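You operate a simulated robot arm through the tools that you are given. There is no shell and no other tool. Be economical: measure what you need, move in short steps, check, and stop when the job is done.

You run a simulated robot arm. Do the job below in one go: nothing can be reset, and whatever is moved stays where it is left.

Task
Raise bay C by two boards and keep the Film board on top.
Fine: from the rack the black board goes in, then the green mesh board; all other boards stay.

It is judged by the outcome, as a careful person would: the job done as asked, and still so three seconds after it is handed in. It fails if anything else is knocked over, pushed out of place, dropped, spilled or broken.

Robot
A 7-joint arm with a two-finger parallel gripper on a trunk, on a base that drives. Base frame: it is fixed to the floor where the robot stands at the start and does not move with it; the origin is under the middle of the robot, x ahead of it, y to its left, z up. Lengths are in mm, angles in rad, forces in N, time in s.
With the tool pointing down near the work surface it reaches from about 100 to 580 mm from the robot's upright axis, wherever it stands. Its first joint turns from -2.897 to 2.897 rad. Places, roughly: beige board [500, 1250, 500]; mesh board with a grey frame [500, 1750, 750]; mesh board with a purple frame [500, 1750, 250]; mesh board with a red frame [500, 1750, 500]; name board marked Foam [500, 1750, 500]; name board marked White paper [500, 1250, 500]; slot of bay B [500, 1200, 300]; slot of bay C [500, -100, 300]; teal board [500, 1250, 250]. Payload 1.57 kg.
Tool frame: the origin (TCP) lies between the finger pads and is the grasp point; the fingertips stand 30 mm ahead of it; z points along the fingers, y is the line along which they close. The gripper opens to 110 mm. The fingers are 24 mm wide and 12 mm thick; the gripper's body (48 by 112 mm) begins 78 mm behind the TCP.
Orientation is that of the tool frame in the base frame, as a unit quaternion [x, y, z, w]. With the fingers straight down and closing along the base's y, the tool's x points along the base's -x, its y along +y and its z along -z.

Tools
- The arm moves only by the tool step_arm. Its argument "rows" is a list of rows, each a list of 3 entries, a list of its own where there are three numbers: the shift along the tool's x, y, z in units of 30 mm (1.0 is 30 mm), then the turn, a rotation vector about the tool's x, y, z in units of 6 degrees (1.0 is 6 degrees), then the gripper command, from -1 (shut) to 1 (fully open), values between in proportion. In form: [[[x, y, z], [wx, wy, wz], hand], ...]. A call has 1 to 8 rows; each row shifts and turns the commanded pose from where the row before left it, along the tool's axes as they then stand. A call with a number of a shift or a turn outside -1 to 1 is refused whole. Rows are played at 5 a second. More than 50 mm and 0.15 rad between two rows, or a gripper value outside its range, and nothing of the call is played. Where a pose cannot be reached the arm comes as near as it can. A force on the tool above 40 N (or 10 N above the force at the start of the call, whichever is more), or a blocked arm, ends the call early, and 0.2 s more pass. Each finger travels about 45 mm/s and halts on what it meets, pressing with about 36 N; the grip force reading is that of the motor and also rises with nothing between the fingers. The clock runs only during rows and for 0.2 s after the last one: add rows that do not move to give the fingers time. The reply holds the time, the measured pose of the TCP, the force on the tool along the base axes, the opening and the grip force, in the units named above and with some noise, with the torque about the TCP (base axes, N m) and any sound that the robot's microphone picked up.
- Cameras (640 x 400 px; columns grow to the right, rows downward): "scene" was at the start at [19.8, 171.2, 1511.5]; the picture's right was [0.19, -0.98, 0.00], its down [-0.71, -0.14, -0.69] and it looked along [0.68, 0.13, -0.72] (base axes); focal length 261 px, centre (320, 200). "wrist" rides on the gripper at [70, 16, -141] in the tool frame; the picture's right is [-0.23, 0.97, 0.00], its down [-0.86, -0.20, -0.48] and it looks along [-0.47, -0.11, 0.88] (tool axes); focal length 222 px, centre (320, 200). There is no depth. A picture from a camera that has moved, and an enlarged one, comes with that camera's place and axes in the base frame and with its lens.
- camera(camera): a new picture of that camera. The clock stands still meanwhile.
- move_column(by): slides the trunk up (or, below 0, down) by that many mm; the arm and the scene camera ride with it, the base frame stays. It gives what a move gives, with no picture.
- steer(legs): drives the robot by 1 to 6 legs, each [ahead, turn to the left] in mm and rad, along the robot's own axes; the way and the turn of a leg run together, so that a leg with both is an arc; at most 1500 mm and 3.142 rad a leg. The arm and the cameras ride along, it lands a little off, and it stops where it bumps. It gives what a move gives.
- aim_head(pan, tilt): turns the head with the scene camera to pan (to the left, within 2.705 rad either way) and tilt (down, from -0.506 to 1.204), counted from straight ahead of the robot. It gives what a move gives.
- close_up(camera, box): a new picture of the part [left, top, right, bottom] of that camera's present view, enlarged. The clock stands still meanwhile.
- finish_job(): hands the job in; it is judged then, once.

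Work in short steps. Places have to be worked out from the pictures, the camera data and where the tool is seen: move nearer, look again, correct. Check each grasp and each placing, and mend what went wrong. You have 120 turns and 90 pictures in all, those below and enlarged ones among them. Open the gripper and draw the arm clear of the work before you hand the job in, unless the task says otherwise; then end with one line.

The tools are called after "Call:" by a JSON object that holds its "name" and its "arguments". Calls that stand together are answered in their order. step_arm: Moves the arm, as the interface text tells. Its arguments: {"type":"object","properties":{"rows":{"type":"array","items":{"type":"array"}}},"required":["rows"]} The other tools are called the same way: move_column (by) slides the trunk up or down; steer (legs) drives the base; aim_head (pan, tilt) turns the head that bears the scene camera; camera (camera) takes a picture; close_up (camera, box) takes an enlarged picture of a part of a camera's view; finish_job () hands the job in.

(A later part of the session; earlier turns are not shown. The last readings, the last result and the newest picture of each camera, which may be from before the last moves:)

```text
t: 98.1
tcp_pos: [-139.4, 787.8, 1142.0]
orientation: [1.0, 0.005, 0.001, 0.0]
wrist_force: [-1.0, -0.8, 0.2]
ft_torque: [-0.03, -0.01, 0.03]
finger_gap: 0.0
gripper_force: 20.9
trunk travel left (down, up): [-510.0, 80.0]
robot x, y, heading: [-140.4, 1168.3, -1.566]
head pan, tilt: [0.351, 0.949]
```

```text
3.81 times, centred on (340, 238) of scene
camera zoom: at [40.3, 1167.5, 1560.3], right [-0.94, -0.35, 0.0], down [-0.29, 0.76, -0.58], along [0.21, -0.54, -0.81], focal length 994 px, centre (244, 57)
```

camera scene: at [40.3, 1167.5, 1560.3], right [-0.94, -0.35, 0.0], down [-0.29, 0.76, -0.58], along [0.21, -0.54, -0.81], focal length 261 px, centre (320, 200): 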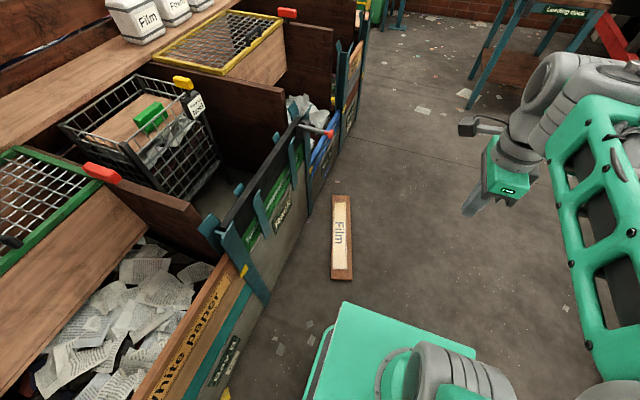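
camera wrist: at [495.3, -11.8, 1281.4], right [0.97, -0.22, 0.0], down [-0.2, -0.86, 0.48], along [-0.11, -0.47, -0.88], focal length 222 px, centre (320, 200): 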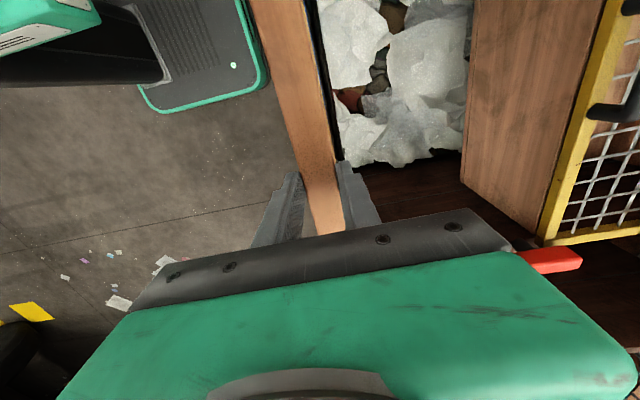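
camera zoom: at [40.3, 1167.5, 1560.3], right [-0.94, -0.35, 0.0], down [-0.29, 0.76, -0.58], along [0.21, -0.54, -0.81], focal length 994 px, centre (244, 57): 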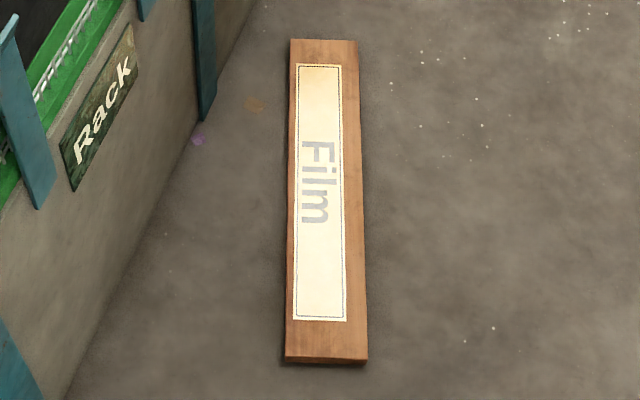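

Film is ≈115–120 mm wide, too wide to grip across. I note that it fell when the turn began, so I won't turn again while holding a board. Plan: from y≈240, working only straight ahead and back, push Film to the panel, tip its robot-side edge up against it and pinch it. First I drive around to (−340, 240).

Call:
{"name": "steer", "arguments": {"legs": [[0, -0.22], [950, 0], [0, 1.785]]}}

Call:
{"name": "aim_head", "arguments": {"pan": -0.1, "tilt": 0.9}}

Call:
{"name": "camera", "arguments": {"camera": "scene"}}

```text
t: 108.1
tcp_pos: [45.5, 239.1, 1140.3]
orientation: [0.711, 0.704, 0.0, 0.0]
wrist_force: [-0.4, -0.2, 0.1]
ft_torque: [0.02, 0.0, -0.01]
finger_gap: 0.0
gripper_force: 21.3
trunk travel left (down, up): [-510.0, 80.0]
robot x, y, heading: [-339.2, 243.4, -0.003]
head pan, tilt: [0.351, 0.949]
```

```text
t: 109.0
tcp_pos: [45.8, 237.9, 1141.6]
orientation: [0.71, 0.704, -0.001, 0.0]
wrist_force: [-0.1, 0.2, 0.6]
ft_torque: [-0.03, 0.01, 0.03]
finger_gap: 0.0
gripper_force: 21.4
trunk travel left (down, up): [-510.0, 80.0]
robot x, y, heading: [-339.2, 245.3, -0.009]
head pan, tilt: [-0.099, 0.901]
```

```text
51 pictures are left
camera scene: at [-320.8, 392.2, 1563.9], right [-0.11, -0.99, 0.0], down [-0.78, 0.08, -0.62], along [0.62, -0.07, -0.78], focal length 261 px, centre (320, 200)
```

scene: 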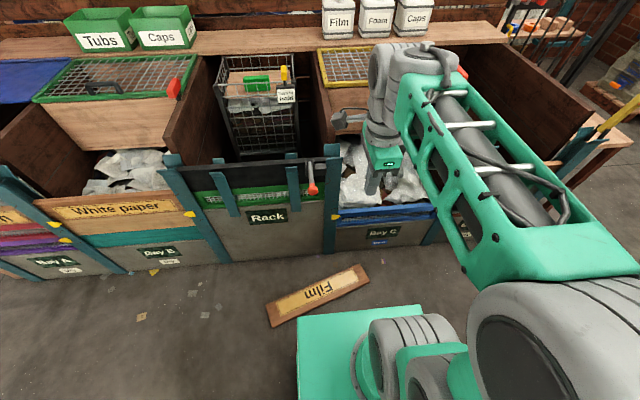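

Film lies diagonally before the panel. I zoom to see it and the post/panel bases exactly.

Call:
{"name": "close_up", "arguments": {"camera": "scene", "box": [200, 200, 440, 350]}}

```text
2.67 times, centred on (320, 275) of scene
camera zoom: at [-320.8, 392.2, 1563.9], right [-0.11, -0.99, 0.0], down [-0.78, 0.08, -0.62], along [0.62, -0.07, -0.78], focal length 696 px, centre (320, 0)
```

zoom: 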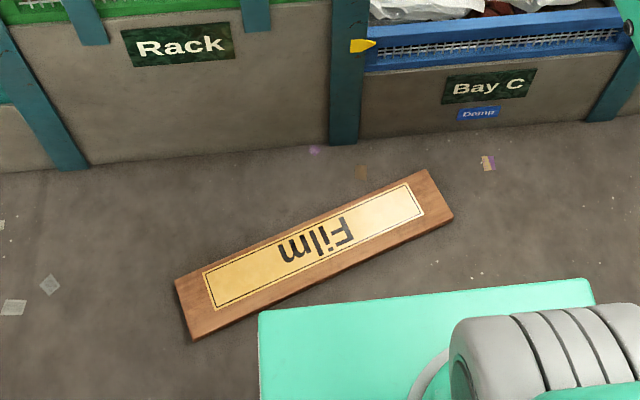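

Film's letters' tops point toward the robot, so its top edge is the robot-side edge. I'll first bring the open gripper down over it to measure its width against the fingers, aligning its yaw with the board (~18°).

Call:
{"name": "step_arm", "arguments": {"rows": [[[0.65, 0.95, 0], [0, 0, 0], 1], [[0.65, 0.95, 0], [0, 0, 0], 1], [[0.65, 0.95, 0], [0, 0, 0], 1], [[0.6, 0.95, 0], [0, 0, 0], 1], [[0.6, 0.95, 0], [0, 0, 0], 1], [[0, 0, 0], [0, 0, -1], 1], [[0, 0, 0], [0, 0, -1], 1], [[0, 0, 0], [0, 0, -1], 1]]}}

Call:
{"name": "move_column", "arguments": {"by": -510}}

Call:
{"name": "step_arm", "arguments": {"rows": [[[0, 0, 1], [0, 0, 0], 1], [[0, 0, 1], [0, 0, 0], 1], [[0, 0, 1], [0, 0, 0], 1], [[0, 0, 1], [0, 0, 0], 1], [[0, 0, 1], [0, 0, 0], 1], [[0, 0, 1], [0, 0, 0], 1], [[0, 0, 1], [0, 0, 0], 1], [[0, 0, 1], [0, 0, 0], 1]]}}

Call:
{"name": "camera", "arguments": {"camera": "wrist"}}

```text
t: 110.8
tcp_pos: [189.6, 331.8, 1139.6]
orientation: [0.591, 0.807, 0.0, 0.0]
wrist_force: [0.0, -0.2, 0.3]
ft_torque: [-0.03, -0.01, -0.02]
finger_gap: 109.9
gripper_force: 0.1
trunk travel left (down, up): [-510.0, 80.0]
robot x, y, heading: [-339.5, 243.9, -0.011]
head pan, tilt: [-0.099, 0.901]
```

```text
refused: -510 is not a number from -400 to 400
```

```text
t: 112.6
tcp_pos: [189.5, 332.1, 899.0]
orientation: [0.591, 0.807, -0.001, 0.0]
wrist_force: [0.3, -0.5, -0.3]
ft_torque: [0.01, -0.03, 0.02]
finger_gap: 110.0
gripper_force: 0.0
trunk travel left (down, up): [-510.0, 80.0]
robot x, y, heading: [-336.7, 244.6, -0.008]
head pan, tilt: [-0.099, 0.901]
```

```text
49 pictures are left
camera wrist: at [185.0, 401.9, 1041.4], right [1.0, 0.08, 0.0], down [0.07, -0.88, 0.48], along [0.04, -0.48, -0.88], focal length 222 px, centre (320, 200)
```

wrist: 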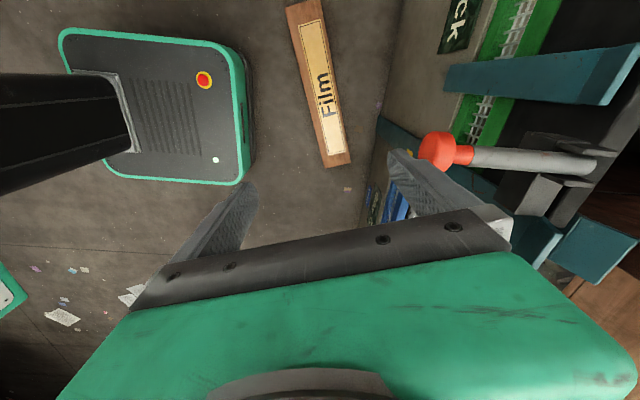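

The lever's tip is near x≈310, y≈340, z≈800, close to the finger, so I pull back 50 mm before lowering.

Call:
{"name": "step_arm", "arguments": {"rows": [[[0, -0.9, 0], [0, 0, 0], 1], [[0, -0.9, 0], [0, 0, 0], 1]]}}

Call:
{"name": "move_column", "arguments": {"by": -400}}

Call:
{"name": "camera", "arguments": {"camera": "wrist"}}

Call:
{"name": "camera", "arguments": {"camera": "scene"}}

```text
t: 113.2
tcp_pos: [136.4, 314.4, 901.0]
orientation: [0.591, 0.807, 0.0, 0.0]
wrist_force: [0.5, 0.4, 0.1]
ft_torque: [0.03, 0.01, -0.02]
finger_gap: 109.9
gripper_force: 0.1
trunk travel left (down, up): [-510.0, 80.0]
robot x, y, heading: [-338.6, 247.5, -0.008]
head pan, tilt: [-0.099, 0.901]
```

```text
t: 117.0
tcp_pos: [137.0, 315.5, 500.1]
orientation: [0.591, 0.806, 0.0, 0.0]
wrist_force: [-0.2, -0.8, -0.5]
ft_torque: [0.04, 0.0, -0.02]
finger_gap: 109.8
gripper_force: 0.1
trunk travel left (down, up): [-110.0, 480.0]
robot x, y, heading: [-336.6, 245.3, -0.01]
head pan, tilt: [-0.099, 0.901]
```

```text
48 pictures are left
camera wrist: at [132.4, 385.4, 642.3], right [1.0, 0.08, 0.0], down [0.07, -0.88, 0.48], along [0.04, -0.48, -0.88], focal length 222 px, centre (320, 200)
```

wrist: 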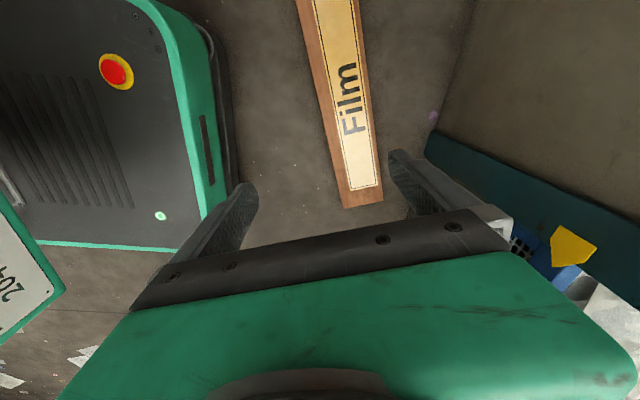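

```text
47 pictures are left
camera scene: at [-320.8, 392.2, 1164.0], right [-0.11, -0.99, 0.0], down [-0.78, 0.08, -0.62], along [0.62, -0.07, -0.78], focal length 261 px, centre (320, 200)
```

scene: 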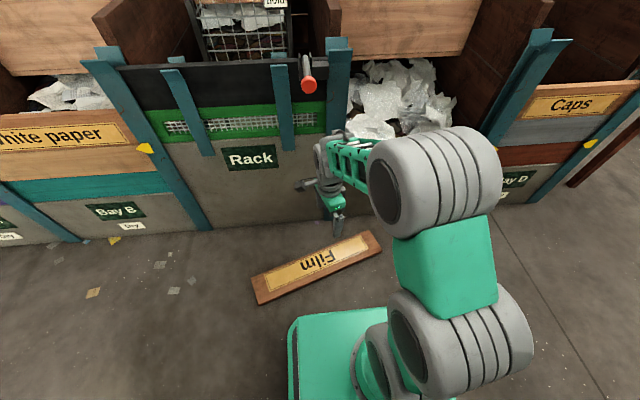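

Film is ≈122 mm wide, so a direct grip is out. I'll push it flat to the panel with closed fingers at its robot-side edge. First I place the closed fingers low, in front of that edge's middle (about x 105, y 308).

Call:
{"name": "step_arm", "arguments": {"rows": [[[0, -0.5, 0], [0, 0, 1], -1], [[0, -0.5, 0], [0, 0, 1], -1], [[0, 0, 0], [0, 0, 1], -1], [[0, 0, 0], [0, 0, 0], -1]]}}

Call:
{"name": "move_column", "arguments": {"by": -110}}

Call:
{"name": "step_arm", "arguments": {"rows": [[[0, 0, 1], [0, 0, 0], -1], [[0, 0, 1], [0, 0, 0], -1], [[0, 0, 1], [0, 0, 0], -1], [[0, 0, 1], [0, 0, 0], -1], [[0, 0, 1], [0, 0, 0], -1], [[0, 0, 1], [0, 0, 0], -1], [[0, 0, 1], [0, 0, 0], -1], [[0, 0, 0], [0, 0, 0], -1]]}}

Call:
{"name": "camera", "arguments": {"camera": "wrist"}}

```text
t: 118.0
tcp_pos: [107.6, 308.3, 500.0]
orientation: [0.71, 0.704, 0.0, 0.0]
wrist_force: [0.0, 0.7, -0.3]
ft_torque: [-0.02, 0.0, -0.03]
finger_gap: 22.1
gripper_force: 0.2
trunk travel left (down, up): [-110.0, 480.0]
robot x, y, heading: [-337.8, 239.4, -0.008]
head pan, tilt: [-0.099, 0.901]
```

```text
t: 119.4
tcp_pos: [108.7, 307.3, 390.8]
orientation: [0.71, 0.704, 0.0, 0.0]
wrist_force: [0.4, 0.0, -0.3]
ft_torque: [0.01, -0.01, 0.0]
finger_gap: 0.0
gripper_force: 21.4
trunk travel left (down, up): [0.0, 590.0]
robot x, y, heading: [-340.9, 237.9, -0.015]
head pan, tilt: [-0.099, 0.901]
```

```text
t: 121.2
tcp_pos: [108.0, 308.1, 181.3]
orientation: [0.71, 0.704, 0.0, 0.0]
wrist_force: [0.5, 1.0, 0.4]
ft_torque: [-0.02, -0.01, -0.01]
finger_gap: 0.0
gripper_force: 21.1
trunk travel left (down, up): [0.0, 590.0]
robot x, y, heading: [-338.8, 244.6, -0.01]
head pan, tilt: [-0.099, 0.901]
```

```text
46 pictures are left
camera wrist: at [125.6, 376.4, 322.0], right [0.97, -0.24, 0.0], down [-0.21, -0.85, 0.48], along [-0.11, -0.47, -0.88], focal length 222 px, centre (320, 200)
```

wrist: 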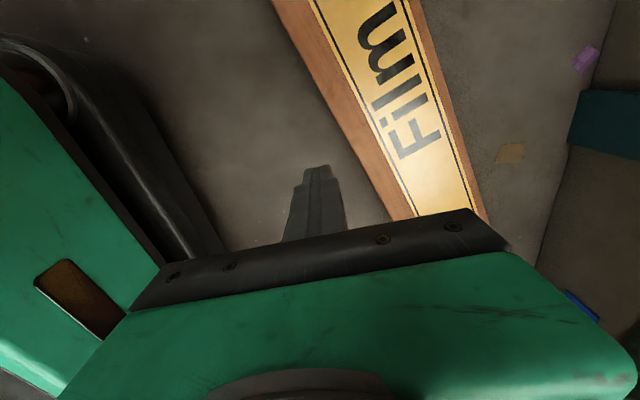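

The arm reaches the floor. I shift 28 mm left so the push also straightens the board, and go down to 10 mm fingertip height.

Call:
{"name": "step_arm", "arguments": {"rows": [[[0.93, -0.2, 0.9], [0, 0, 0], -1], [[0, 0, 1], [0, 0, 0], -1], [[0, 0, 1], [0, 0, 0], -1], [[0, 0, 1], [0, 0, 0], -1], [[0, 0, 0.75], [0, 0, 0], -1], [[0, 0, 0], [0, 0, 0], -1]]}}

Call:
{"name": "step_arm", "arguments": {"rows": [[[0, 0.7, 0], [0, 0, 0], -1], [[0, 0.7, 0], [0, 0, 0], -1], [[0, 0.7, 0], [0, 0, 0], -1], [[0, 0.7, 0], [0, 0, 0], -1], [[0, 0.7, 0], [0, 0, 0], -1], [[0, 0, 0], [0, 0, 0], -1]]}}

Call:
{"name": "camera", "arguments": {"camera": "scene"}}

```text
t: 122.6
tcp_pos: [102.9, 335.9, 39.3]
orientation: [0.71, 0.704, 0.0, 0.001]
wrist_force: [-0.1, -0.6, -0.2]
ft_torque: [0.0, 0.0, 0.0]
finger_gap: 0.1
gripper_force: 20.9
trunk travel left (down, up): [0.0, 590.0]
robot x, y, heading: [-334.7, 246.0, -0.01]
head pan, tilt: [-0.099, 0.901]
```

```text
t: 124.0
tcp_pos: [209.4, 335.0, 40.3]
orientation: [0.71, 0.704, 0.002, 0.0]
wrist_force: [-1.3, 0.6, -0.5]
ft_torque: [-0.01, 0.02, 0.01]
finger_gap: 0.0
gripper_force: 21.7
trunk travel left (down, up): [0.0, 590.0]
robot x, y, heading: [-336.7, 245.5, -0.007]
head pan, tilt: [-0.099, 0.901]
```

```text
45 pictures are left
camera scene: at [-320.7, 392.2, 1054.0], right [-0.11, -0.99, 0.0], down [-0.78, 0.08, -0.62], along [0.62, -0.07, -0.78], focal length 261 px, centre (320, 200)
```

scene: 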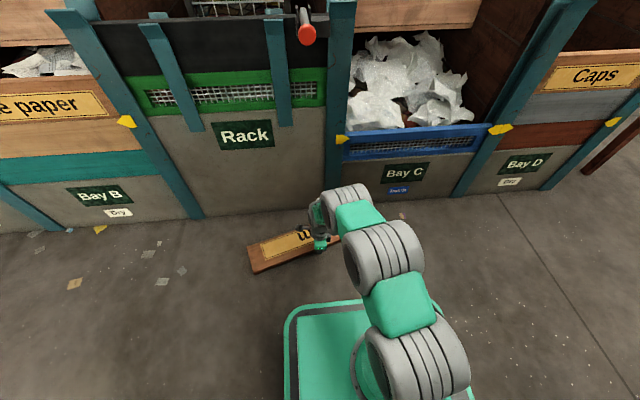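

It slid and straightened. I drive ahead 60 mm, which continues the push, and look.

Call:
{"name": "steer", "arguments": {"legs": [[60, 0]]}}

Call:
{"name": "camera", "arguments": {"camera": "wrist"}}

Call:
{"name": "close_up", "arguments": {"camera": "scene", "box": [200, 160, 440, 310]}}

```text
t: 125.0
tcp_pos: [270.7, 334.7, 41.0]
orientation: [0.71, 0.704, 0.001, 0.001]
wrist_force: [-0.2, 0.9, -0.4]
ft_torque: [0.0, 0.0, -0.01]
finger_gap: 0.0
gripper_force: 21.2
trunk travel left (down, up): [0.0, 590.0]
robot x, y, heading: [-278.8, 242.2, -0.01]
head pan, tilt: [-0.099, 0.901]
```

```text
44 pictures are left
camera wrist: at [287.2, 403.2, 182.9], right [0.97, -0.24, 0.0], down [-0.21, -0.85, 0.48], along [-0.11, -0.47, -0.88], focal length 222 px, centre (320, 200)
```

wrist: 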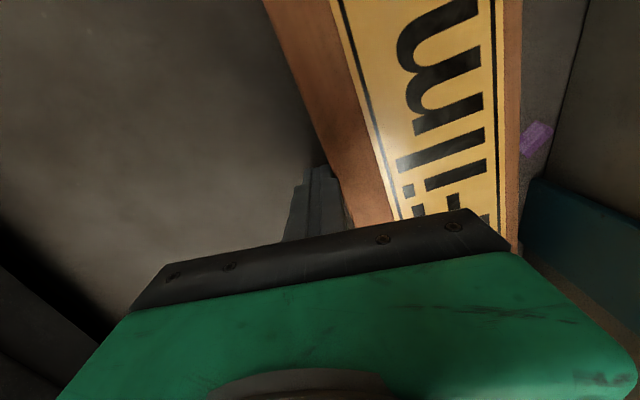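

```text
2.67 times, centred on (320, 235) of scene
camera zoom: at [-259.7, 391.7, 1053.9], right [-0.11, -0.99, 0.0], down [-0.78, 0.08, -0.62], along [0.62, -0.07, -0.78], focal length 696 px, centre (320, 107)
```

zoom: 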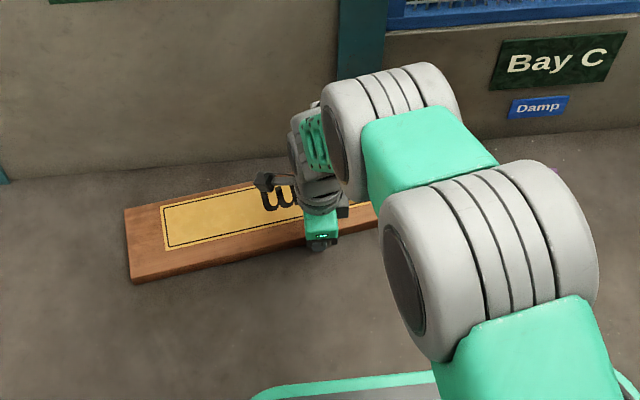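

The board is nearly parallel; the wall-side edge is ≈40 mm from the post. I push on with the arm until it meets resistance.

Call:
{"name": "steer", "arguments": {"legs": [[30, 0]]}}

Call:
{"name": "step_arm", "arguments": {"rows": [[[0, 0.3, 0], [0, 0, 0], -1], [[0, 0.2, 0], [0, 0, 0], -1], [[0, 0.2, 0], [0, 0, 0], -1], [[0, 0.1, 0], [0, 0, 0], -1]]}}

Call:
{"name": "camera", "arguments": {"camera": "wrist"}}

Call:
{"name": "close_up", "arguments": {"camera": "scene", "box": [200, 160, 440, 310]}}

```text
t: 125.8
tcp_pos: [301.5, 333.1, 41.3]
orientation: [0.711, 0.703, 0.002, 0.002]
wrist_force: [1.1, 0.9, -0.4]
ft_torque: [0.0, 0.0, -0.02]
finger_gap: 0.0
gripper_force: 21.4
trunk travel left (down, up): [0.0, 590.0]
robot x, y, heading: [-246.9, 242.6, -0.01]
head pan, tilt: [-0.099, 0.901]
```

```text
t: 126.3
tcp_pos: [302.3, 334.2, 38.2]
orientation: [0.71, 0.704, -0.005, -0.003]
wrist_force: [-0.9, 0.6, 0.3]
ft_torque: [0.01, 0.02, 0.02]
finger_gap: 0.0
gripper_force: 20.7
trunk travel left (down, up): [0.0, 590.0]
robot x, y, heading: [-249.7, 241.1, -0.01]
head pan, tilt: [-0.099, 0.901]
stopped in row 2: the force on the tool passed its limit at 47 N (the readings are from after the stop); the commanded pose is now the measured one
```

```text
42 pictures are left
camera wrist: at [322.1, 403.2, 180.4], right [0.97, -0.23, -0.01], down [-0.2, -0.85, 0.48], along [-0.12, -0.47, -0.88], focal length 222 px, centre (320, 200)
```

wrist: 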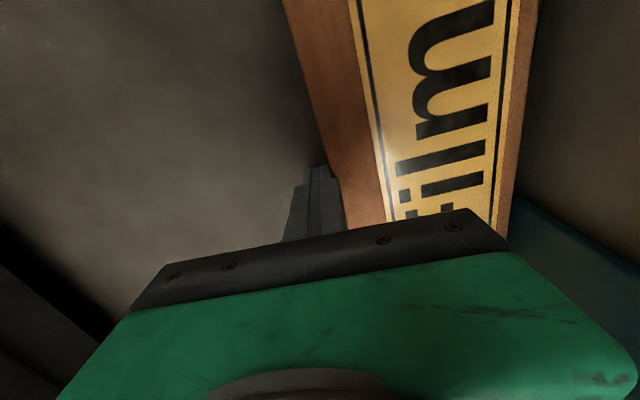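

```text
2.67 times, centred on (320, 235) of scene
camera zoom: at [-229.6, 391.5, 1053.7], right [-0.11, -0.99, 0.0], down [-0.78, 0.08, -0.62], along [0.62, -0.07, -0.78], focal length 696 px, centre (320, 107)
```

zoom: 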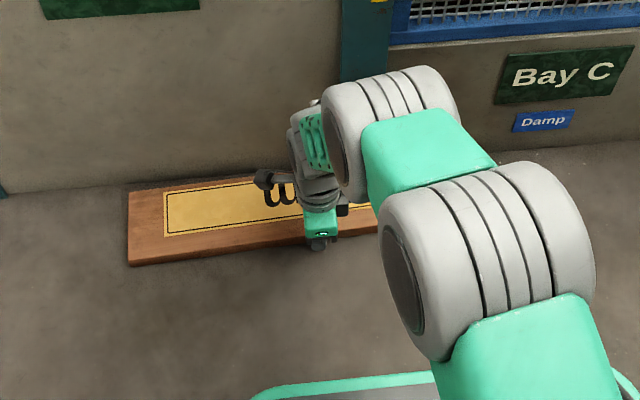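

Film now lies flush against the panel/post. I try to tip its edge up by friction: preload ≈5 mm toward the wall, then lift along the arc by about 20°.

Call:
{"name": "step_arm", "arguments": {"rows": [[[0, 0.18, 0], [0, 0, 0], -1], [[0, -0.02, -0.33], [0, 0, 0], -1], [[0, -0.03, -0.34], [0, 0, 0], -1], [[0, 0.03, -0.33], [0, 0, 0], -1], [[0, 0.04, -0.32], [0, 0, 0], -1]]}}

Call:
{"name": "camera", "arguments": {"camera": "wrist"}}

```text
t: 127.5
tcp_pos: [310.3, 334.0, 79.4]
orientation: [0.709, 0.705, -0.004, -0.003]
wrist_force: [1.1, 0.1, 0.3]
ft_torque: [-0.02, 0.01, 0.01]
finger_gap: 0.0
gripper_force: 21.6
trunk travel left (down, up): [0.0, 590.0]
robot x, y, heading: [-245.3, 244.0, -0.007]
head pan, tilt: [-0.099, 0.901]
```

```text
40 pictures are left
camera wrist: at [329.4, 403.3, 220.7], right [0.97, -0.23, -0.01], down [-0.2, -0.85, 0.48], along [-0.12, -0.47, -0.88], focal length 222 px, centre (320, 200)
```

wrist: 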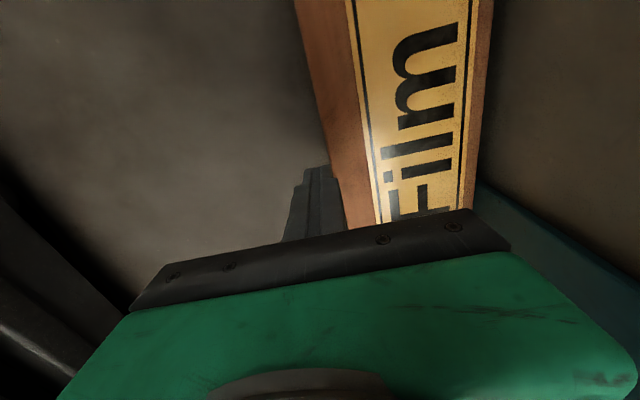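

It slipped off; preload was unknown. I go back down and measure the push force step by step.

Call:
{"name": "step_arm", "arguments": {"rows": [[[0, -0.6, 0], [0, 0, 0], -1], [[0, 0, 0.75], [0, 0, 0], -1], [[0, 0, 0.75], [0, 0, 0], -1], [[0, 0.55, 0], [0, 0, 0], -1], [[0, 0, 0], [0, 0, 0], -1]]}}

Call:
{"name": "step_arm", "arguments": {"rows": [[[0, 0.1, 0], [0, 0, 0], -1], [[0, 0, 0], [0, 0, 0], -1]]}}

Call:
{"name": "step_arm", "arguments": {"rows": [[[0, 0.1, 0], [0, 0, 0], -1], [[0, 0, 0], [0, 0, 0], -1]]}}

```text
t: 128.7
tcp_pos: [307.7, 334.9, 33.6]
orientation: [0.71, 0.704, -0.005, -0.004]
wrist_force: [-0.2, 0.0, 0.5]
ft_torque: [0.02, 0.02, 0.01]
finger_gap: 0.0
gripper_force: 21.1
trunk travel left (down, up): [0.0, 590.0]
robot x, y, heading: [-246.5, 244.9, -0.011]
head pan, tilt: [-0.099, 0.901]
```

```text
t: 129.3
tcp_pos: [309.8, 334.7, 33.6]
orientation: [0.71, 0.704, -0.006, -0.004]
wrist_force: [-9.0, -0.6, 6.8]
ft_torque: [-0.01, -0.03, 0.04]
finger_gap: 0.0
gripper_force: 21.1
trunk travel left (down, up): [0.0, 590.0]
robot x, y, heading: [-245.9, 242.4, -0.006]
head pan, tilt: [-0.099, 0.901]
```

```text
t: 129.9
tcp_pos: [310.0, 334.5, 32.3]
orientation: [0.709, 0.705, -0.008, -0.007]
wrist_force: [-32.1, 1.4, 22.1]
ft_torque: [0.02, -0.04, 0.05]
finger_gap: 0.0
gripper_force: 21.3
trunk travel left (down, up): [0.0, 590.0]
robot x, y, heading: [-247.6, 246.0, -0.006]
head pan, tilt: [-0.099, 0.901]
```

Now the push is 32 N with friction ratio ≈0.7, so it grips well, and it is stiff (≈9 N/mm). I lift along the computed arc in small steps, reading the force.

Call:
{"name": "step_arm", "arguments": {"rows": [[[0, 0, -0.1], [0, 0, 0], -1], [[0, -0.03, -0.17], [0, 0, 0], -1], [[0, -0.03, -0.17], [0, 0, 0], -1]]}}

```text
t: 130.7
tcp_pos: [310.4, 334.2, 45.4]
orientation: [0.71, 0.704, -0.007, -0.006]
wrist_force: [-24.2, 10.7, -8.0]
ft_torque: [0.35, 0.85, 0.03]
finger_gap: 0.0
gripper_force: 21.0
trunk travel left (down, up): [0.0, 590.0]
robot x, y, heading: [-250.1, 243.2, -0.0]
head pan, tilt: [-0.099, 0.901]
```

Force shows it carries the edge (−8 N down, 24 N push). I check with a picture.

Call:
{"name": "camera", "arguments": {"camera": "wrist"}}

```text
39 pictures are left
camera wrist: at [329.3, 403.1, 186.5], right [0.97, -0.23, -0.02], down [-0.2, -0.85, 0.48], along [-0.13, -0.47, -0.88], focal length 222 px, centre (320, 200)
```

wrist: 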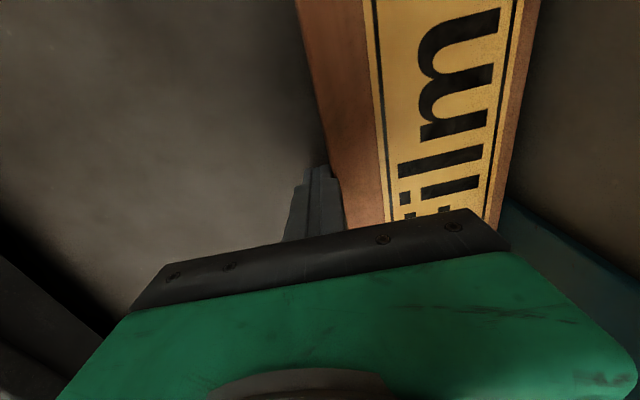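

The edge is rising. I go on along the arc.

Call:
{"name": "step_arm", "arguments": {"rows": [[[0, -0.015, -0.175], [0, 0, 0], -1], [[0, -0.015, -0.175], [0, 0, 0], -1]]}}

```text
t: 131.3
tcp_pos: [309.1, 334.0, 56.4]
orientation: [0.709, 0.705, -0.007, -0.005]
wrist_force: [-26.3, 9.7, -5.7]
ft_torque: [0.26, 0.85, -0.02]
finger_gap: 0.0
gripper_force: 20.9
trunk travel left (down, up): [0.0, 590.0]
robot x, y, heading: [-251.7, 244.9, -0.01]
head pan, tilt: [-0.099, 0.901]
```

Steady (26 N push). Next 10°.

Call:
{"name": "step_arm", "arguments": {"rows": [[[0, 0, -0.17], [0, 0, 0], -1], [[0, 0.005, -0.17], [0, 0, 0], -1], [[0, 0.01, -0.17], [0, 0, 0], -1], [[0, 0.02, -0.17], [0, 0, 0], -1]]}}

```text
t: 132.3
tcp_pos: [312.4, 333.3, 78.7]
orientation: [0.709, 0.705, -0.006, -0.005]
wrist_force: [-25.0, 7.8, 0.2]
ft_torque: [0.17, 0.75, -0.15]
finger_gap: 0.0
gripper_force: 21.3
trunk travel left (down, up): [0.0, 590.0]
robot x, y, heading: [-246.6, 244.0, -0.013]
head pan, tilt: [-0.099, 0.901]
```

Board is at ≈22°. Continue to ≈35°.

Call:
{"name": "step_arm", "arguments": {"rows": [[[0, 0.04, -0.19], [0, 0, 0], -1], [[0, 0.06, -0.22], [0, 0, 0], -1], [[0, 0.075, -0.2], [0, 0, 0], -1], [[0, 0.075, -0.17], [0, 0, 0], -1]]}}

```text
t: 133.3
tcp_pos: [318.7, 334.0, 100.9]
orientation: [0.71, 0.704, -0.007, -0.004]
wrist_force: [-29.8, 1.8, 6.9]
ft_torque: [0.02, 0.84, -0.23]
finger_gap: 0.0
gripper_force: 21.1
trunk travel left (down, up): [0.0, 590.0]
robot x, y, heading: [-247.2, 239.3, -0.006]
head pan, tilt: [-0.099, 0.901]
```

Going well (≈34°). Continue to ≈48°.

Call:
{"name": "step_arm", "arguments": {"rows": [[[0, 0.105, -0.22], [0, 0, 0], -1], [[0, 0.11, -0.185], [0, 0, 0], -1], [[0, 0.125, -0.175], [0, 0, 0], -1], [[0, 0.12, -0.14], [0, 0, 0], -1]]}}

```text
t: 134.2
tcp_pos: [328.7, 334.3, 117.2]
orientation: [0.709, 0.705, -0.009, -0.007]
wrist_force: [-7.7, 0.1, 2.7]
ft_torque: [-0.1, 0.38, -0.12]
finger_gap: 0.3
gripper_force: 20.9
trunk travel left (down, up): [0.0, 590.0]
robot x, y, heading: [-244.8, 244.9, -0.007]
head pan, tilt: [-0.099, 0.901]
stopped in row 4: the force on the tool passed its limit at 42 N (the readings are from after the stop); the commanded pose is now the measured one
```

It stopped on force but still holds the board at ≈44° with 8 N. I continue in smaller rows toward 60°.

Call:
{"name": "step_arm", "arguments": {"rows": [[[0, 0.17, -0.145], [0, 0, 0], -1], [[0, 0.133, -0.135], [0, 0, 0], -1], [[0, 0.14, -0.125], [0, 0, 0], -1]]}}

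```text
t: 135.0
tcp_pos: [335.8, 333.7, 127.1]
orientation: [0.709, 0.705, -0.013, -0.011]
wrist_force: [-10.5, 0.6, 4.8]
ft_torque: [-0.03, 0.24, -0.11]
finger_gap: 0.0
gripper_force: 20.4
trunk travel left (down, up): [0.0, 590.0]
robot x, y, heading: [-245.3, 243.5, -0.009]
head pan, tilt: [-0.099, 0.901]
stopped in row 3: the force on the tool passed its limit at 44 N (the readings are from after the stop); the commanded pose is now the measured one
```

At ≈51°, still holding. I take a look before continuing.

Call:
{"name": "camera", "arguments": {"camera": "wrist"}}

Call:
{"name": "close_up", "arguments": {"camera": "scene", "box": [200, 140, 440, 290]}}

```text
38 pictures are left
camera wrist: at [357.7, 402.4, 268.0], right [0.97, -0.23, -0.03], down [-0.19, -0.85, 0.49], along [-0.14, -0.47, -0.87], focal length 222 px, centre (320, 200)
```

wrist: 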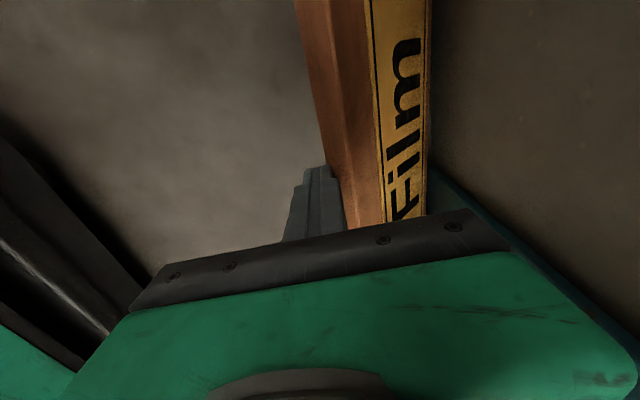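

```text
2.67 times, centred on (320, 215) of scene
camera zoom: at [-230.4, 391.6, 1053.7], right [-0.11, -0.99, 0.0], down [-0.78, 0.08, -0.62], along [0.62, -0.07, -0.78], focal length 696 px, centre (320, 160)
```

zoom: 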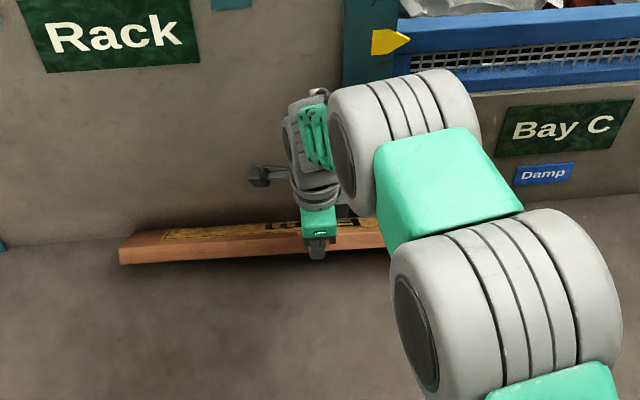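

It stands at ≈50° nicely. I continue, with a little less compression per step.

Call:
{"name": "step_arm", "arguments": {"rows": [[[0, 0.155, -0.135], [0, 0, 0], -1], [[0, 0.155, -0.128], [0, 0, 0], -1], [[0, 0.162, -0.12], [0, 0, 0], -1], [[0, 0.165, -0.11], [0, 0, 0], -1]]}}

```text
t: 136.1
tcp_pos: [358.3, 332.6, 146.4]
orientation: [0.71, 0.704, -0.01, -0.008]
wrist_force: [-13.0, -2.2, 20.8]
ft_torque: [-0.16, 0.22, -0.1]
finger_gap: 0.0
gripper_force: 21.3
trunk travel left (down, up): [0.0, 590.0]
robot x, y, heading: [-246.7, 242.7, -0.009]
head pan, tilt: [-0.099, 0.901]
stopped in row 4: the force on the tool passed its limit at 40 N (the readings are from after the stop); the commanded pose is now the measured one
```

≈67° now. Four more rows to pass the balance point (~77°).

Call:
{"name": "step_arm", "arguments": {"rows": [[[0, 0.22, -0.08], [0, 0, 0], -1], [[0, 0.23, -0.05], [0, 0, 0], -1], [[0, 0.23, -0.04], [0, 0, 0], -1], [[0, 0.2, -0.02], [0, 0, 0], -1]]}}

Call:
{"name": "camera", "arguments": {"camera": "wrist"}}

```text
t: 136.5
tcp_pos: [360.0, 333.7, 146.9]
orientation: [0.71, 0.704, -0.014, -0.009]
wrist_force: [-11.5, -2.0, 19.5]
ft_torque: [-0.13, 0.18, -0.09]
finger_gap: 0.0
gripper_force: 21.8
trunk travel left (down, up): [0.0, 590.0]
robot x, y, heading: [-246.4, 243.1, -0.006]
head pan, tilt: [-0.099, 0.901]
stopped in row 1: the force on the tool passed its limit at 65 N (the readings are from after the stop); the commanded pose is now the measured one
```

```text
36 pictures are left
camera wrist: at [382.6, 402.1, 287.7], right [0.97, -0.23, -0.03], down [-0.19, -0.85, 0.49], along [-0.14, -0.47, -0.87], focal length 222 px, centre (320, 200)
```

wrist: 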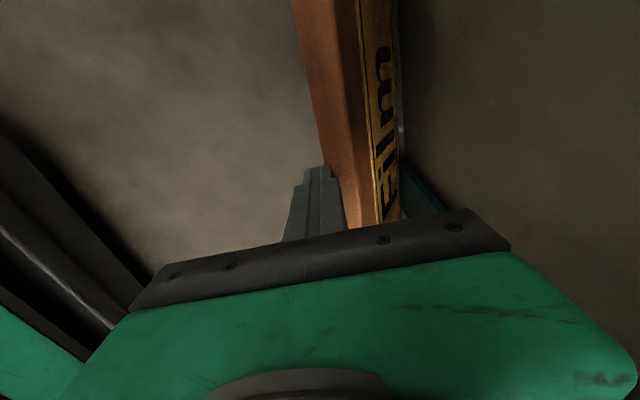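

It jammed by pressing along the board. I relieve a little upward first, then advance more tangentially.

Call:
{"name": "step_arm", "arguments": {"rows": [[[0, -0.01, -0.035], [0, 0, 0], -1], [[0, 0.1, -0.055], [0, 0, 0], -1], [[0, 0.1, -0.05], [0, 0, 0], -1]]}}

```text
t: 137.3
tcp_pos: [366.8, 333.4, 150.2]
orientation: [0.709, 0.705, -0.014, -0.01]
wrist_force: [-11.6, -2.1, 14.2]
ft_torque: [-0.13, 0.21, -0.04]
finger_gap: 0.2
gripper_force: 21.1
trunk travel left (down, up): [0.0, 590.0]
robot x, y, heading: [-248.5, 240.9, -0.014]
head pan, tilt: [-0.099, 0.901]
```

Moving freely again. Continue.

Call:
{"name": "step_arm", "arguments": {"rows": [[[0, 0.1, -0.045], [0, 0, 0], -1], [[0, 0.1, -0.042], [0, 0, 0], -1], [[0, 0.1, -0.04], [0, 0, 0], -1], [[0, 0.1, -0.035], [0, 0, 0], -1]]}}

```text
t: 138.3
tcp_pos: [379.2, 333.0, 155.0]
orientation: [0.71, 0.704, -0.012, -0.008]
wrist_force: [-8.2, -1.7, 16.3]
ft_torque: [-0.13, 0.07, -0.06]
finger_gap: 0.1
gripper_force: 21.3
trunk travel left (down, up): [0.0, 590.0]
robot x, y, heading: [-247.9, 243.6, -0.012]
head pan, tilt: [-0.099, 0.901]
```

Board is at ≈77°, about balanced; the gripper body is near the panel, so I advance the fingertip by pitching the tool instead (body leans back).

Call:
{"name": "step_arm", "arguments": {"rows": [[[0, 0, -0.02], [-1, 0, 0], -1], [[0, 0, -0.02], [-1, 0, 0], -1], [[0, 0, -0.02], [-1, 0, 0], -1], [[0, 0, 0], [0, 0, 0], -1]]}}

Call:
{"name": "camera", "arguments": {"camera": "wrist"}}

```text
t: 139.3
tcp_pos: [378.0, 333.3, 154.1]
orientation: [0.702, 0.698, 0.097, 0.101]
wrist_force: [-1.3, 0.9, 0.8]
ft_torque: [-0.02, 0.09, 0.0]
finger_gap: 0.0
gripper_force: 20.9
trunk travel left (down, up): [0.0, 590.0]
robot x, y, heading: [-242.7, 242.7, -0.011]
head pan, tilt: [-0.099, 0.901]
```

```text
35 pictures are left
camera wrist: at [355.8, 402.7, 295.7], right [0.93, -0.23, 0.27], down [-0.33, -0.85, 0.41], along [0.14, -0.47, -0.87], focal length 222 px, centre (320, 200)
```

wrist: 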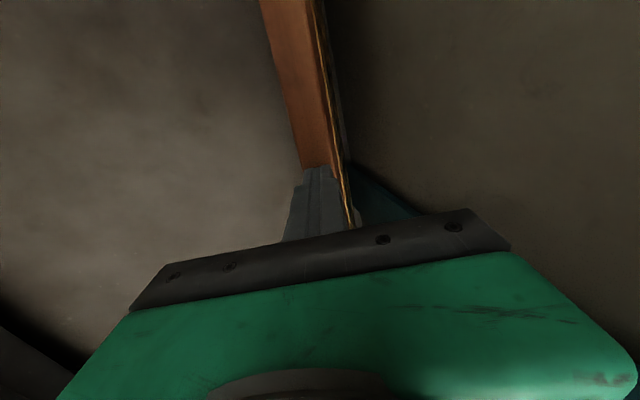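

Force is zero: the board now stands by itself at the wall. I lift the fingers carefully away and look.

Call:
{"name": "step_arm", "arguments": {"rows": [[[0, 0, -0.5], [0, 0, 0], -1], [[0, 0, -1], [0, 0, 0], -1], [[0, 0, -1], [0, 0, 0], -0.5], [[0, 0, 0], [0, 0, 0], -0.1]]}}

Call:
{"name": "camera", "arguments": {"camera": "wrist"}}

Call:
{"name": "close_up", "arguments": {"camera": "scene", "box": [200, 140, 440, 290]}}

```text
t: 140.3
tcp_pos: [358.1, 333.3, 227.2]
orientation: [0.703, 0.698, 0.096, 0.101]
wrist_force: [1.1, -0.3, 0.1]
ft_torque: [-0.03, 0.0, -0.03]
finger_gap: 47.8
gripper_force: 0.0
trunk travel left (down, up): [0.0, 590.0]
robot x, y, heading: [-247.7, 241.4, -0.008]
head pan, tilt: [-0.099, 0.901]
```

```text
34 pictures are left
camera wrist: at [335.2, 403.0, 367.9], right [0.93, -0.23, 0.27], down [-0.33, -0.85, 0.41], along [0.14, -0.47, -0.87], focal length 222 px, centre (320, 200)
```

wrist: 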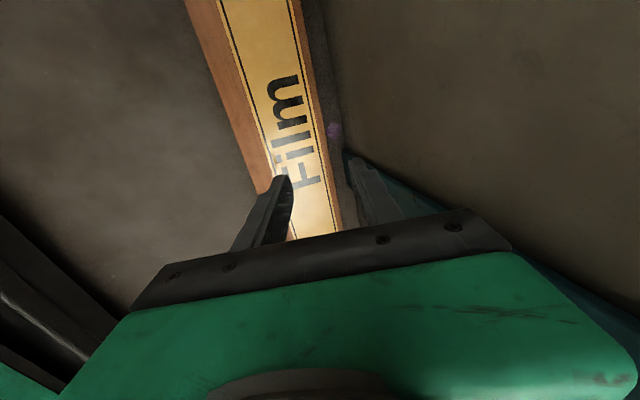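

```text
2.67 times, centred on (320, 215) of scene
camera zoom: at [-230.4, 391.6, 1053.9], right [-0.11, -0.99, 0.0], down [-0.78, 0.09, -0.62], along [0.62, -0.07, -0.78], focal length 696 px, centre (320, 160)
```

zoom: 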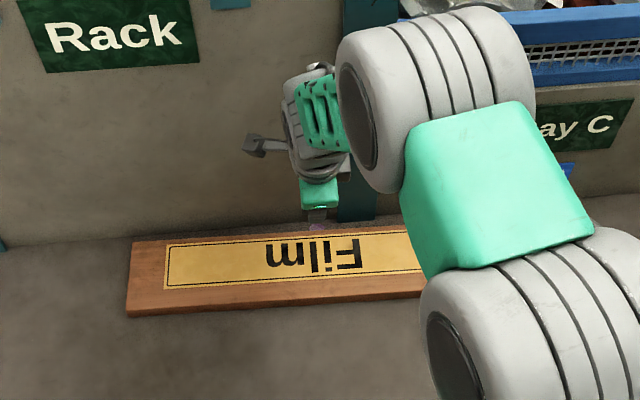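

The board slipped back flat; but the method worked. I now know to stay tilted and to go further. I close the fingers with the current 16° pitch and set down in front of its edge again.

Call:
{"name": "step_arm", "arguments": {"rows": [[[0, -0.96, -0.276], [0, 0, 0], -1], [[0, -0.96, -0.276], [0, 0, 0], -1], [[0, -0.96, -0.276], [0, 0, 0], -1], [[0, -0.246, 0.856], [0, 0, 0], -1], [[0, -0.246, 0.856], [0, 0, 0], -1], [[0, -0.246, 0.856], [0, 0, 0], -1], [[0, -0.246, 0.856], [0, 0, 0], -1], [[0, -0.246, 0.856], [0, 0, 0], -1]]}}

Call:
{"name": "step_arm", "arguments": {"rows": [[[0, -0.246, 0.856], [0, 0, 0], -1], [[0, -0.24, 0.84], [0, 0, 0], -1], [[0, 0.32, 0.09], [0, 0, 0], -1], [[0, 0.32, 0.09], [0, 0, 0], -1]]}}

```text
t: 142.1
tcp_pos: [268.9, 334.4, 93.0]
orientation: [0.702, 0.698, 0.097, 0.101]
wrist_force: [0.2, 0.2, 0.1]
ft_torque: [0.04, 0.04, -0.03]
finger_gap: 0.0
gripper_force: 22.3
trunk travel left (down, up): [0.0, 590.0]
robot x, y, heading: [-249.7, 242.4, -0.008]
head pan, tilt: [-0.099, 0.901]
```

```text
t: 143.1
tcp_pos: [287.9, 333.1, 39.7]
orientation: [0.702, 0.698, 0.097, 0.1]
wrist_force: [-5.1, -0.3, -0.9]
ft_torque: [-0.02, 0.13, -0.06]
finger_gap: 0.2
gripper_force: 20.8
trunk travel left (down, up): [0.0, 590.0]
robot x, y, heading: [-250.8, 243.2, -0.014]
head pan, tilt: [-0.099, 0.901]
```

Contact at x≈288. I lower 4 mm and push to the wall.

Call:
{"name": "step_arm", "arguments": {"rows": [[[0, -0.1, 0.1], [0, 0, 0], -1], [[0, 0.25, 0.07], [0, 0, 0], -1], [[0, 0.2, 0.055], [0, 0, 0], -1], [[0, 0, 0], [0, 0, 0], -1]]}}

Call:
{"name": "step_arm", "arguments": {"rows": [[[0, 0.09, 0.026], [0, 0, 0], -1], [[0, 0, 0], [0, 0, 0], -1]]}}

```text
t: 144.1
tcp_pos: [299.8, 333.9, 37.4]
orientation: [0.702, 0.698, 0.097, 0.101]
wrist_force: [-3.5, 1.9, -2.1]
ft_torque: [0.05, 0.1, -0.02]
finger_gap: 0.1
gripper_force: 21.6
trunk travel left (down, up): [0.0, 590.0]
robot x, y, heading: [-250.1, 244.4, -0.01]
head pan, tilt: [-0.099, 0.901]
```

```text
t: 144.7
tcp_pos: [301.4, 332.9, 38.1]
orientation: [0.702, 0.698, 0.098, 0.101]
wrist_force: [-7.5, 1.0, 2.5]
ft_torque: [0.0, 0.16, -0.01]
finger_gap: 0.0
gripper_force: 21.4
trunk travel left (down, up): [0.0, 590.0]
robot x, y, heading: [-247.3, 242.4, -0.006]
head pan, tilt: [-0.099, 0.901]
```

Call:
{"name": "step_arm", "arguments": {"rows": [[[0, 0.07, 0.02], [0, 0, 0], -1], [[0, 0, 0], [0, 0, 0], -1]]}}

```text
t: 145.3
tcp_pos: [303.3, 333.2, 36.4]
orientation: [0.703, 0.698, 0.096, 0.1]
wrist_force: [-22.7, -0.6, 16.5]
ft_torque: [-0.02, 0.29, -0.03]
finger_gap: 0.0
gripper_force: 20.9
trunk travel left (down, up): [0.0, 590.0]
robot x, y, heading: [-246.8, 241.2, -0.011]
head pan, tilt: [-0.099, 0.901]
```

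Pressed at 23 N. Lift along the arc again.

Call:
{"name": "step_arm", "arguments": {"rows": [[[0, 0.028, -0.096], [0, 0, 0], -1], [[0, 0.035, -0.181], [0, 0, 0], -1], [[0, 0.035, -0.181], [0, 0, 0], -1], [[0, 0.041, -0.179], [0, 0, 0], -1], [[0, 0.045, -0.174], [0, 0, 0], -1]]}}

```text
t: 146.5
tcp_pos: [301.8, 333.5, 62.5]
orientation: [0.703, 0.698, 0.097, 0.1]
wrist_force: [-19.4, 6.9, -4.6]
ft_torque: [0.15, 0.55, 0.0]
finger_gap: 0.0
gripper_force: 21.6
trunk travel left (down, up): [0.0, 590.0]
robot x, y, heading: [-249.3, 247.7, -0.009]
head pan, tilt: [-0.099, 0.901]
```

Lifting again. Next to ≈30°.

Call:
{"name": "step_arm", "arguments": {"rows": [[[0, 0.125, -0.322], [0, 0, 0], -1], [[0, 0.152, -0.307], [0, 0, 0], -1], [[0, 0.138, -0.235], [0, 0, 0], -1], [[0, 0.155, -0.216], [0, 0, 0], -1]]}}

```text
t: 147.5
tcp_pos: [313.0, 332.1, 99.7]
orientation: [0.703, 0.697, 0.097, 0.102]
wrist_force: [-15.7, 3.0, 2.7]
ft_torque: [0.02, 0.35, -0.14]
finger_gap: 0.0
gripper_force: 21.6
trunk travel left (down, up): [0.0, 590.0]
robot x, y, heading: [-245.0, 240.7, -0.009]
head pan, tilt: [-0.099, 0.901]
```

Good, ≈31°, 16 N. On to ≈50°.

Call:
{"name": "step_arm", "arguments": {"rows": [[[0, 0.225, -0.24], [0, 0, 0], -1], [[0, 0.241, -0.212], [0, 0, 0], -1], [[0, 0.262, -0.188], [0, 0, 0], -1], [[0, 0.218, -0.132], [0, 0, 0], -1]]}}

```text
t: 148.5
tcp_pos: [333.8, 332.6, 130.5]
orientation: [0.703, 0.697, 0.097, 0.103]
wrist_force: [-4.5, -0.2, 0.0]
ft_torque: [-0.02, 0.11, -0.05]
finger_gap: 0.0
gripper_force: 21.0
trunk travel left (down, up): [0.0, 590.0]
robot x, y, heading: [-248.1, 244.0, -0.014]
head pan, tilt: [-0.099, 0.901]
```

≈50° with light force; I add slight compression and continue to ≈65°.

Call:
{"name": "step_arm", "arguments": {"rows": [[[0, 0.252, -0.07], [0, 0, 0], -1], [[0, 0.242, -0.083], [0, 0, 0], -1], [[0, 0.251, -0.066], [0, 0, 0], -1], [[0, 0.194, -0.035], [0, 0, 0], -1]]}}

```text
t: 149.5
tcp_pos: [358.2, 332.5, 146.4]
orientation: [0.703, 0.697, 0.098, 0.103]
wrist_force: [-14.4, -4.3, 23.0]
ft_torque: [-0.2, -0.03, -0.15]
finger_gap: 0.0
gripper_force: 21.4
trunk travel left (down, up): [0.0, 590.0]
robot x, y, heading: [-246.5, 248.7, -0.011]
head pan, tilt: [-0.099, 0.901]
```

≈66°, 27 N along the board; I advance with a little more lift.

Call:
{"name": "step_arm", "arguments": {"rows": [[[0, 0.176, -0.07], [0, 0, 0], -1], [[0, 0.174, -0.026], [0, 0, 0], -1], [[0, 0.17, -0.013], [0, 0, 0], -1]]}}

```text
t: 150.3
tcp_pos: [371.1, 332.5, 151.5]
orientation: [0.703, 0.698, 0.097, 0.102]
wrist_force: [-6.0, -1.4, 9.3]
ft_torque: [-0.13, -0.05, -0.07]
finger_gap: 0.1
gripper_force: 21.4
trunk travel left (down, up): [0.0, 590.0]
robot x, y, heading: [-247.2, 242.6, -0.005]
head pan, tilt: [-0.099, 0.901]
```

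≈73°. Three more rows past balance.

Call:
{"name": "step_arm", "arguments": {"rows": [[[0, 0.17, 0.0], [0, 0, 0], -1], [[0, 0.166, 0.005], [0, 0, 0], -1], [[0, 0.16, 0.012], [0, 0, 0], -1]]}}

```text
t: 151.1
tcp_pos: [383.9, 334.4, 155.2]
orientation: [0.703, 0.697, 0.096, 0.1]
wrist_force: [-3.5, 0.5, 6.6]
ft_torque: [0.0, -0.07, -0.03]
finger_gap: 0.0
gripper_force: 21.1
trunk travel left (down, up): [0.0, 590.0]
robot x, y, heading: [-248.9, 245.3, -0.008]
head pan, tilt: [-0.099, 0.901]
```

≈79°. Two more rows to be safely past balance, then a look.

Call:
{"name": "step_arm", "arguments": {"rows": [[[0, 0.16, 0.02], [0, 0, 0], -1], [[0, 0.14, 0.025], [0, 0, 0], -1], [[0, 0, 0], [0, 0, 0], -1]]}}

Call:
{"name": "camera", "arguments": {"camera": "wrist"}}

```text
t: 151.9
tcp_pos: [395.3, 331.4, 158.0]
orientation: [0.702, 0.698, 0.097, 0.103]
wrist_force: [-4.0, -0.7, 16.0]
ft_torque: [-0.05, 0.12, -0.01]
finger_gap: 0.1
gripper_force: 21.2
trunk travel left (down, up): [0.0, 590.0]
robot x, y, heading: [-246.7, 240.3, -0.01]
head pan, tilt: [-0.099, 0.901]
```

```text
32 pictures are left
camera wrist: at [372.1, 402.0, 297.9], right [0.93, -0.23, 0.27], down [-0.33, -0.85, 0.41], along [0.14, -0.47, -0.87], focal length 222 px, centre (320, 200)
```

wrist: 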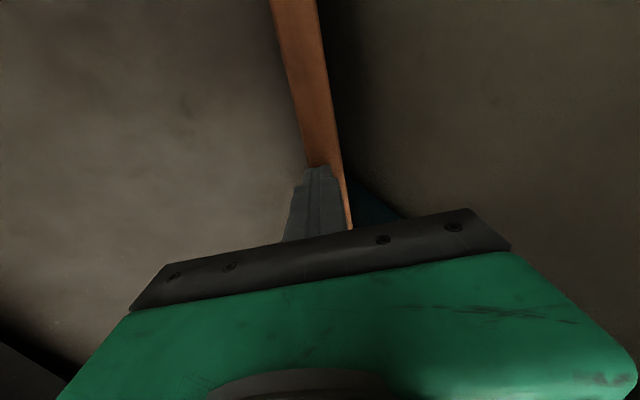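

Board is almost upright, pressed down by the fingertip. I lift off 14 mm, pitch further to ≈26° and open to 50 mm so that the rear finger can go above its top and the front finger before it.

Call:
{"name": "step_arm", "arguments": {"rows": [[[0, 0.13, -0.45], [0, 0, 0], -1], [[0, 0, 0], [-0.85, 0, 0], -0.5], [[0, 0, 0], [-0.85, 0, 0], -0.09], [[0, -0.565, 0.17], [0, 0, 0], -0.09], [[0, 0, 0], [0, 0, 0], -0.09]]}}

Call:
{"name": "camera", "arguments": {"camera": "wrist"}}

Call:
{"name": "close_up", "arguments": {"camera": "scene", "box": [200, 140, 440, 290]}}

```text
t: 153.1
tcp_pos: [382.0, 332.2, 157.6]
orientation: [0.69, 0.687, 0.158, 0.163]
wrist_force: [-0.1, 0.4, -0.8]
ft_torque: [0.01, 0.02, 0.0]
finger_gap: 50.2
gripper_force: 0.1
trunk travel left (down, up): [0.0, 590.0]
robot x, y, heading: [-249.8, 243.6, -0.008]
head pan, tilt: [-0.099, 0.901]
```

```text
31 pictures are left
camera wrist: at [334.2, 402.1, 291.9], right [0.87, -0.23, 0.43], down [-0.4, -0.85, 0.34], along [0.29, -0.47, -0.83], focal length 222 px, centre (320, 200)
```

wrist: 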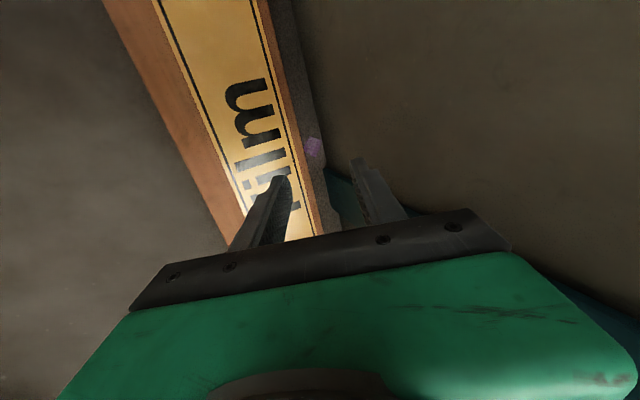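

```text
2.67 times, centred on (320, 215) of scene
camera zoom: at [-230.4, 391.6, 1053.9], right [-0.11, -0.99, 0.0], down [-0.78, 0.09, -0.62], along [0.62, -0.07, -0.78], focal length 696 px, centre (320, 160)
```

zoom: 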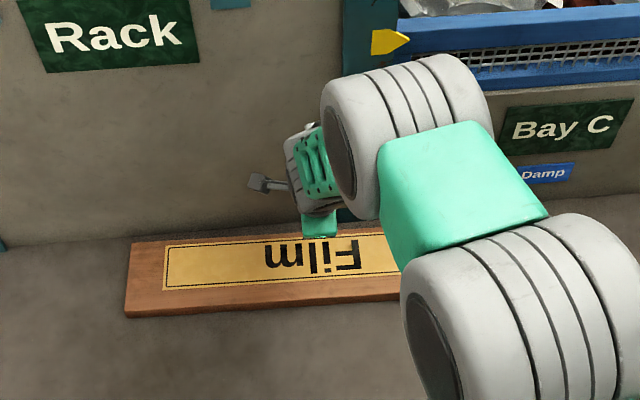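

It fell back: it was still just short of balance. With the present 26° pitch I have more room to push right up to the wall. I close and go back in front of the edge.

Call:
{"name": "step_arm", "arguments": {"rows": [[[0, -0.9, -0.442], [0, 0, 0], -1], [[0, -0.9, -0.442], [0, 0, 0], -1], [[0, -0.9, -0.442], [0, 0, 0], -1], [[0, -0.9, -0.442], [0, 0, 0], -1], [[0, -0.445, 0.905], [0, 0, 0], -1], [[0, -0.445, 0.905], [0, 0, 0], -1], [[0, -0.445, 0.905], [0, 0, 0], -1], [[0, -0.43, 0.87], [0, 0, 0], -1]]}}

Call:
{"name": "step_arm", "arguments": {"rows": [[[0, 0.3, 0.147], [0, 0, 0], -1], [[0, 0.3, 0.147], [0, 0, 0], -1], [[0, 0.2, 0.098], [0, 0, 0], -1], [[0, 0, 0], [0, 0, 0], -1]]}}

```text
t: 154.9
tcp_pos: [261.7, 332.2, 37.4]
orientation: [0.69, 0.687, 0.158, 0.163]
wrist_force: [-0.7, -0.1, -0.6]
ft_torque: [0.0, -0.01, 0.01]
finger_gap: 0.0
gripper_force: 21.2
trunk travel left (down, up): [0.0, 590.0]
robot x, y, heading: [-248.4, 242.7, -0.01]
head pan, tilt: [-0.099, 0.901]
```

```text
t: 155.9
tcp_pos: [287.6, 331.5, 38.4]
orientation: [0.69, 0.687, 0.158, 0.162]
wrist_force: [-4.8, -1.3, -1.0]
ft_torque: [-0.02, 0.08, 0.03]
finger_gap: 0.0
gripper_force: 20.9
trunk travel left (down, up): [0.0, 590.0]
robot x, y, heading: [-247.4, 243.3, -0.008]
head pan, tilt: [-0.099, 0.901]
```

Pushing to the wall until about 20 N.

Call:
{"name": "step_arm", "arguments": {"rows": [[[0, 0.2, 0.1], [0, 0, 0], -1], [[0, 0.1, 0.05], [0, 0, 0], -1], [[0, 0, 0], [0, 0, 0], -1]]}}

Call:
{"name": "step_arm", "arguments": {"rows": [[[0, 0.1, 0.05], [0, 0, 0], -1], [[0, 0, 0], [0, 0, 0], -1]]}}

```text
t: 156.7
tcp_pos: [297.3, 332.6, 37.3]
orientation: [0.691, 0.686, 0.158, 0.164]
wrist_force: [-11.4, -0.1, 8.2]
ft_torque: [-0.03, 0.05, 0.05]
finger_gap: 0.0
gripper_force: 21.6
trunk travel left (down, up): [0.0, 590.0]
robot x, y, heading: [-246.1, 242.7, -0.014]
head pan, tilt: [-0.099, 0.901]
```

```text
t: 157.4
tcp_pos: [297.8, 332.9, 35.4]
orientation: [0.691, 0.687, 0.156, 0.161]
wrist_force: [-0.3, 0.7, 0.4]
ft_torque: [-0.03, -0.01, -0.01]
finger_gap: 0.1
gripper_force: 20.8
trunk travel left (down, up): [0.0, 590.0]
robot x, y, heading: [-246.8, 242.8, -0.01]
head pan, tilt: [-0.099, 0.901]
stopped in row 2: the force on the tool passed its limit at 40 N (the readings are from after the stop); the commanded pose is now the measured one
```

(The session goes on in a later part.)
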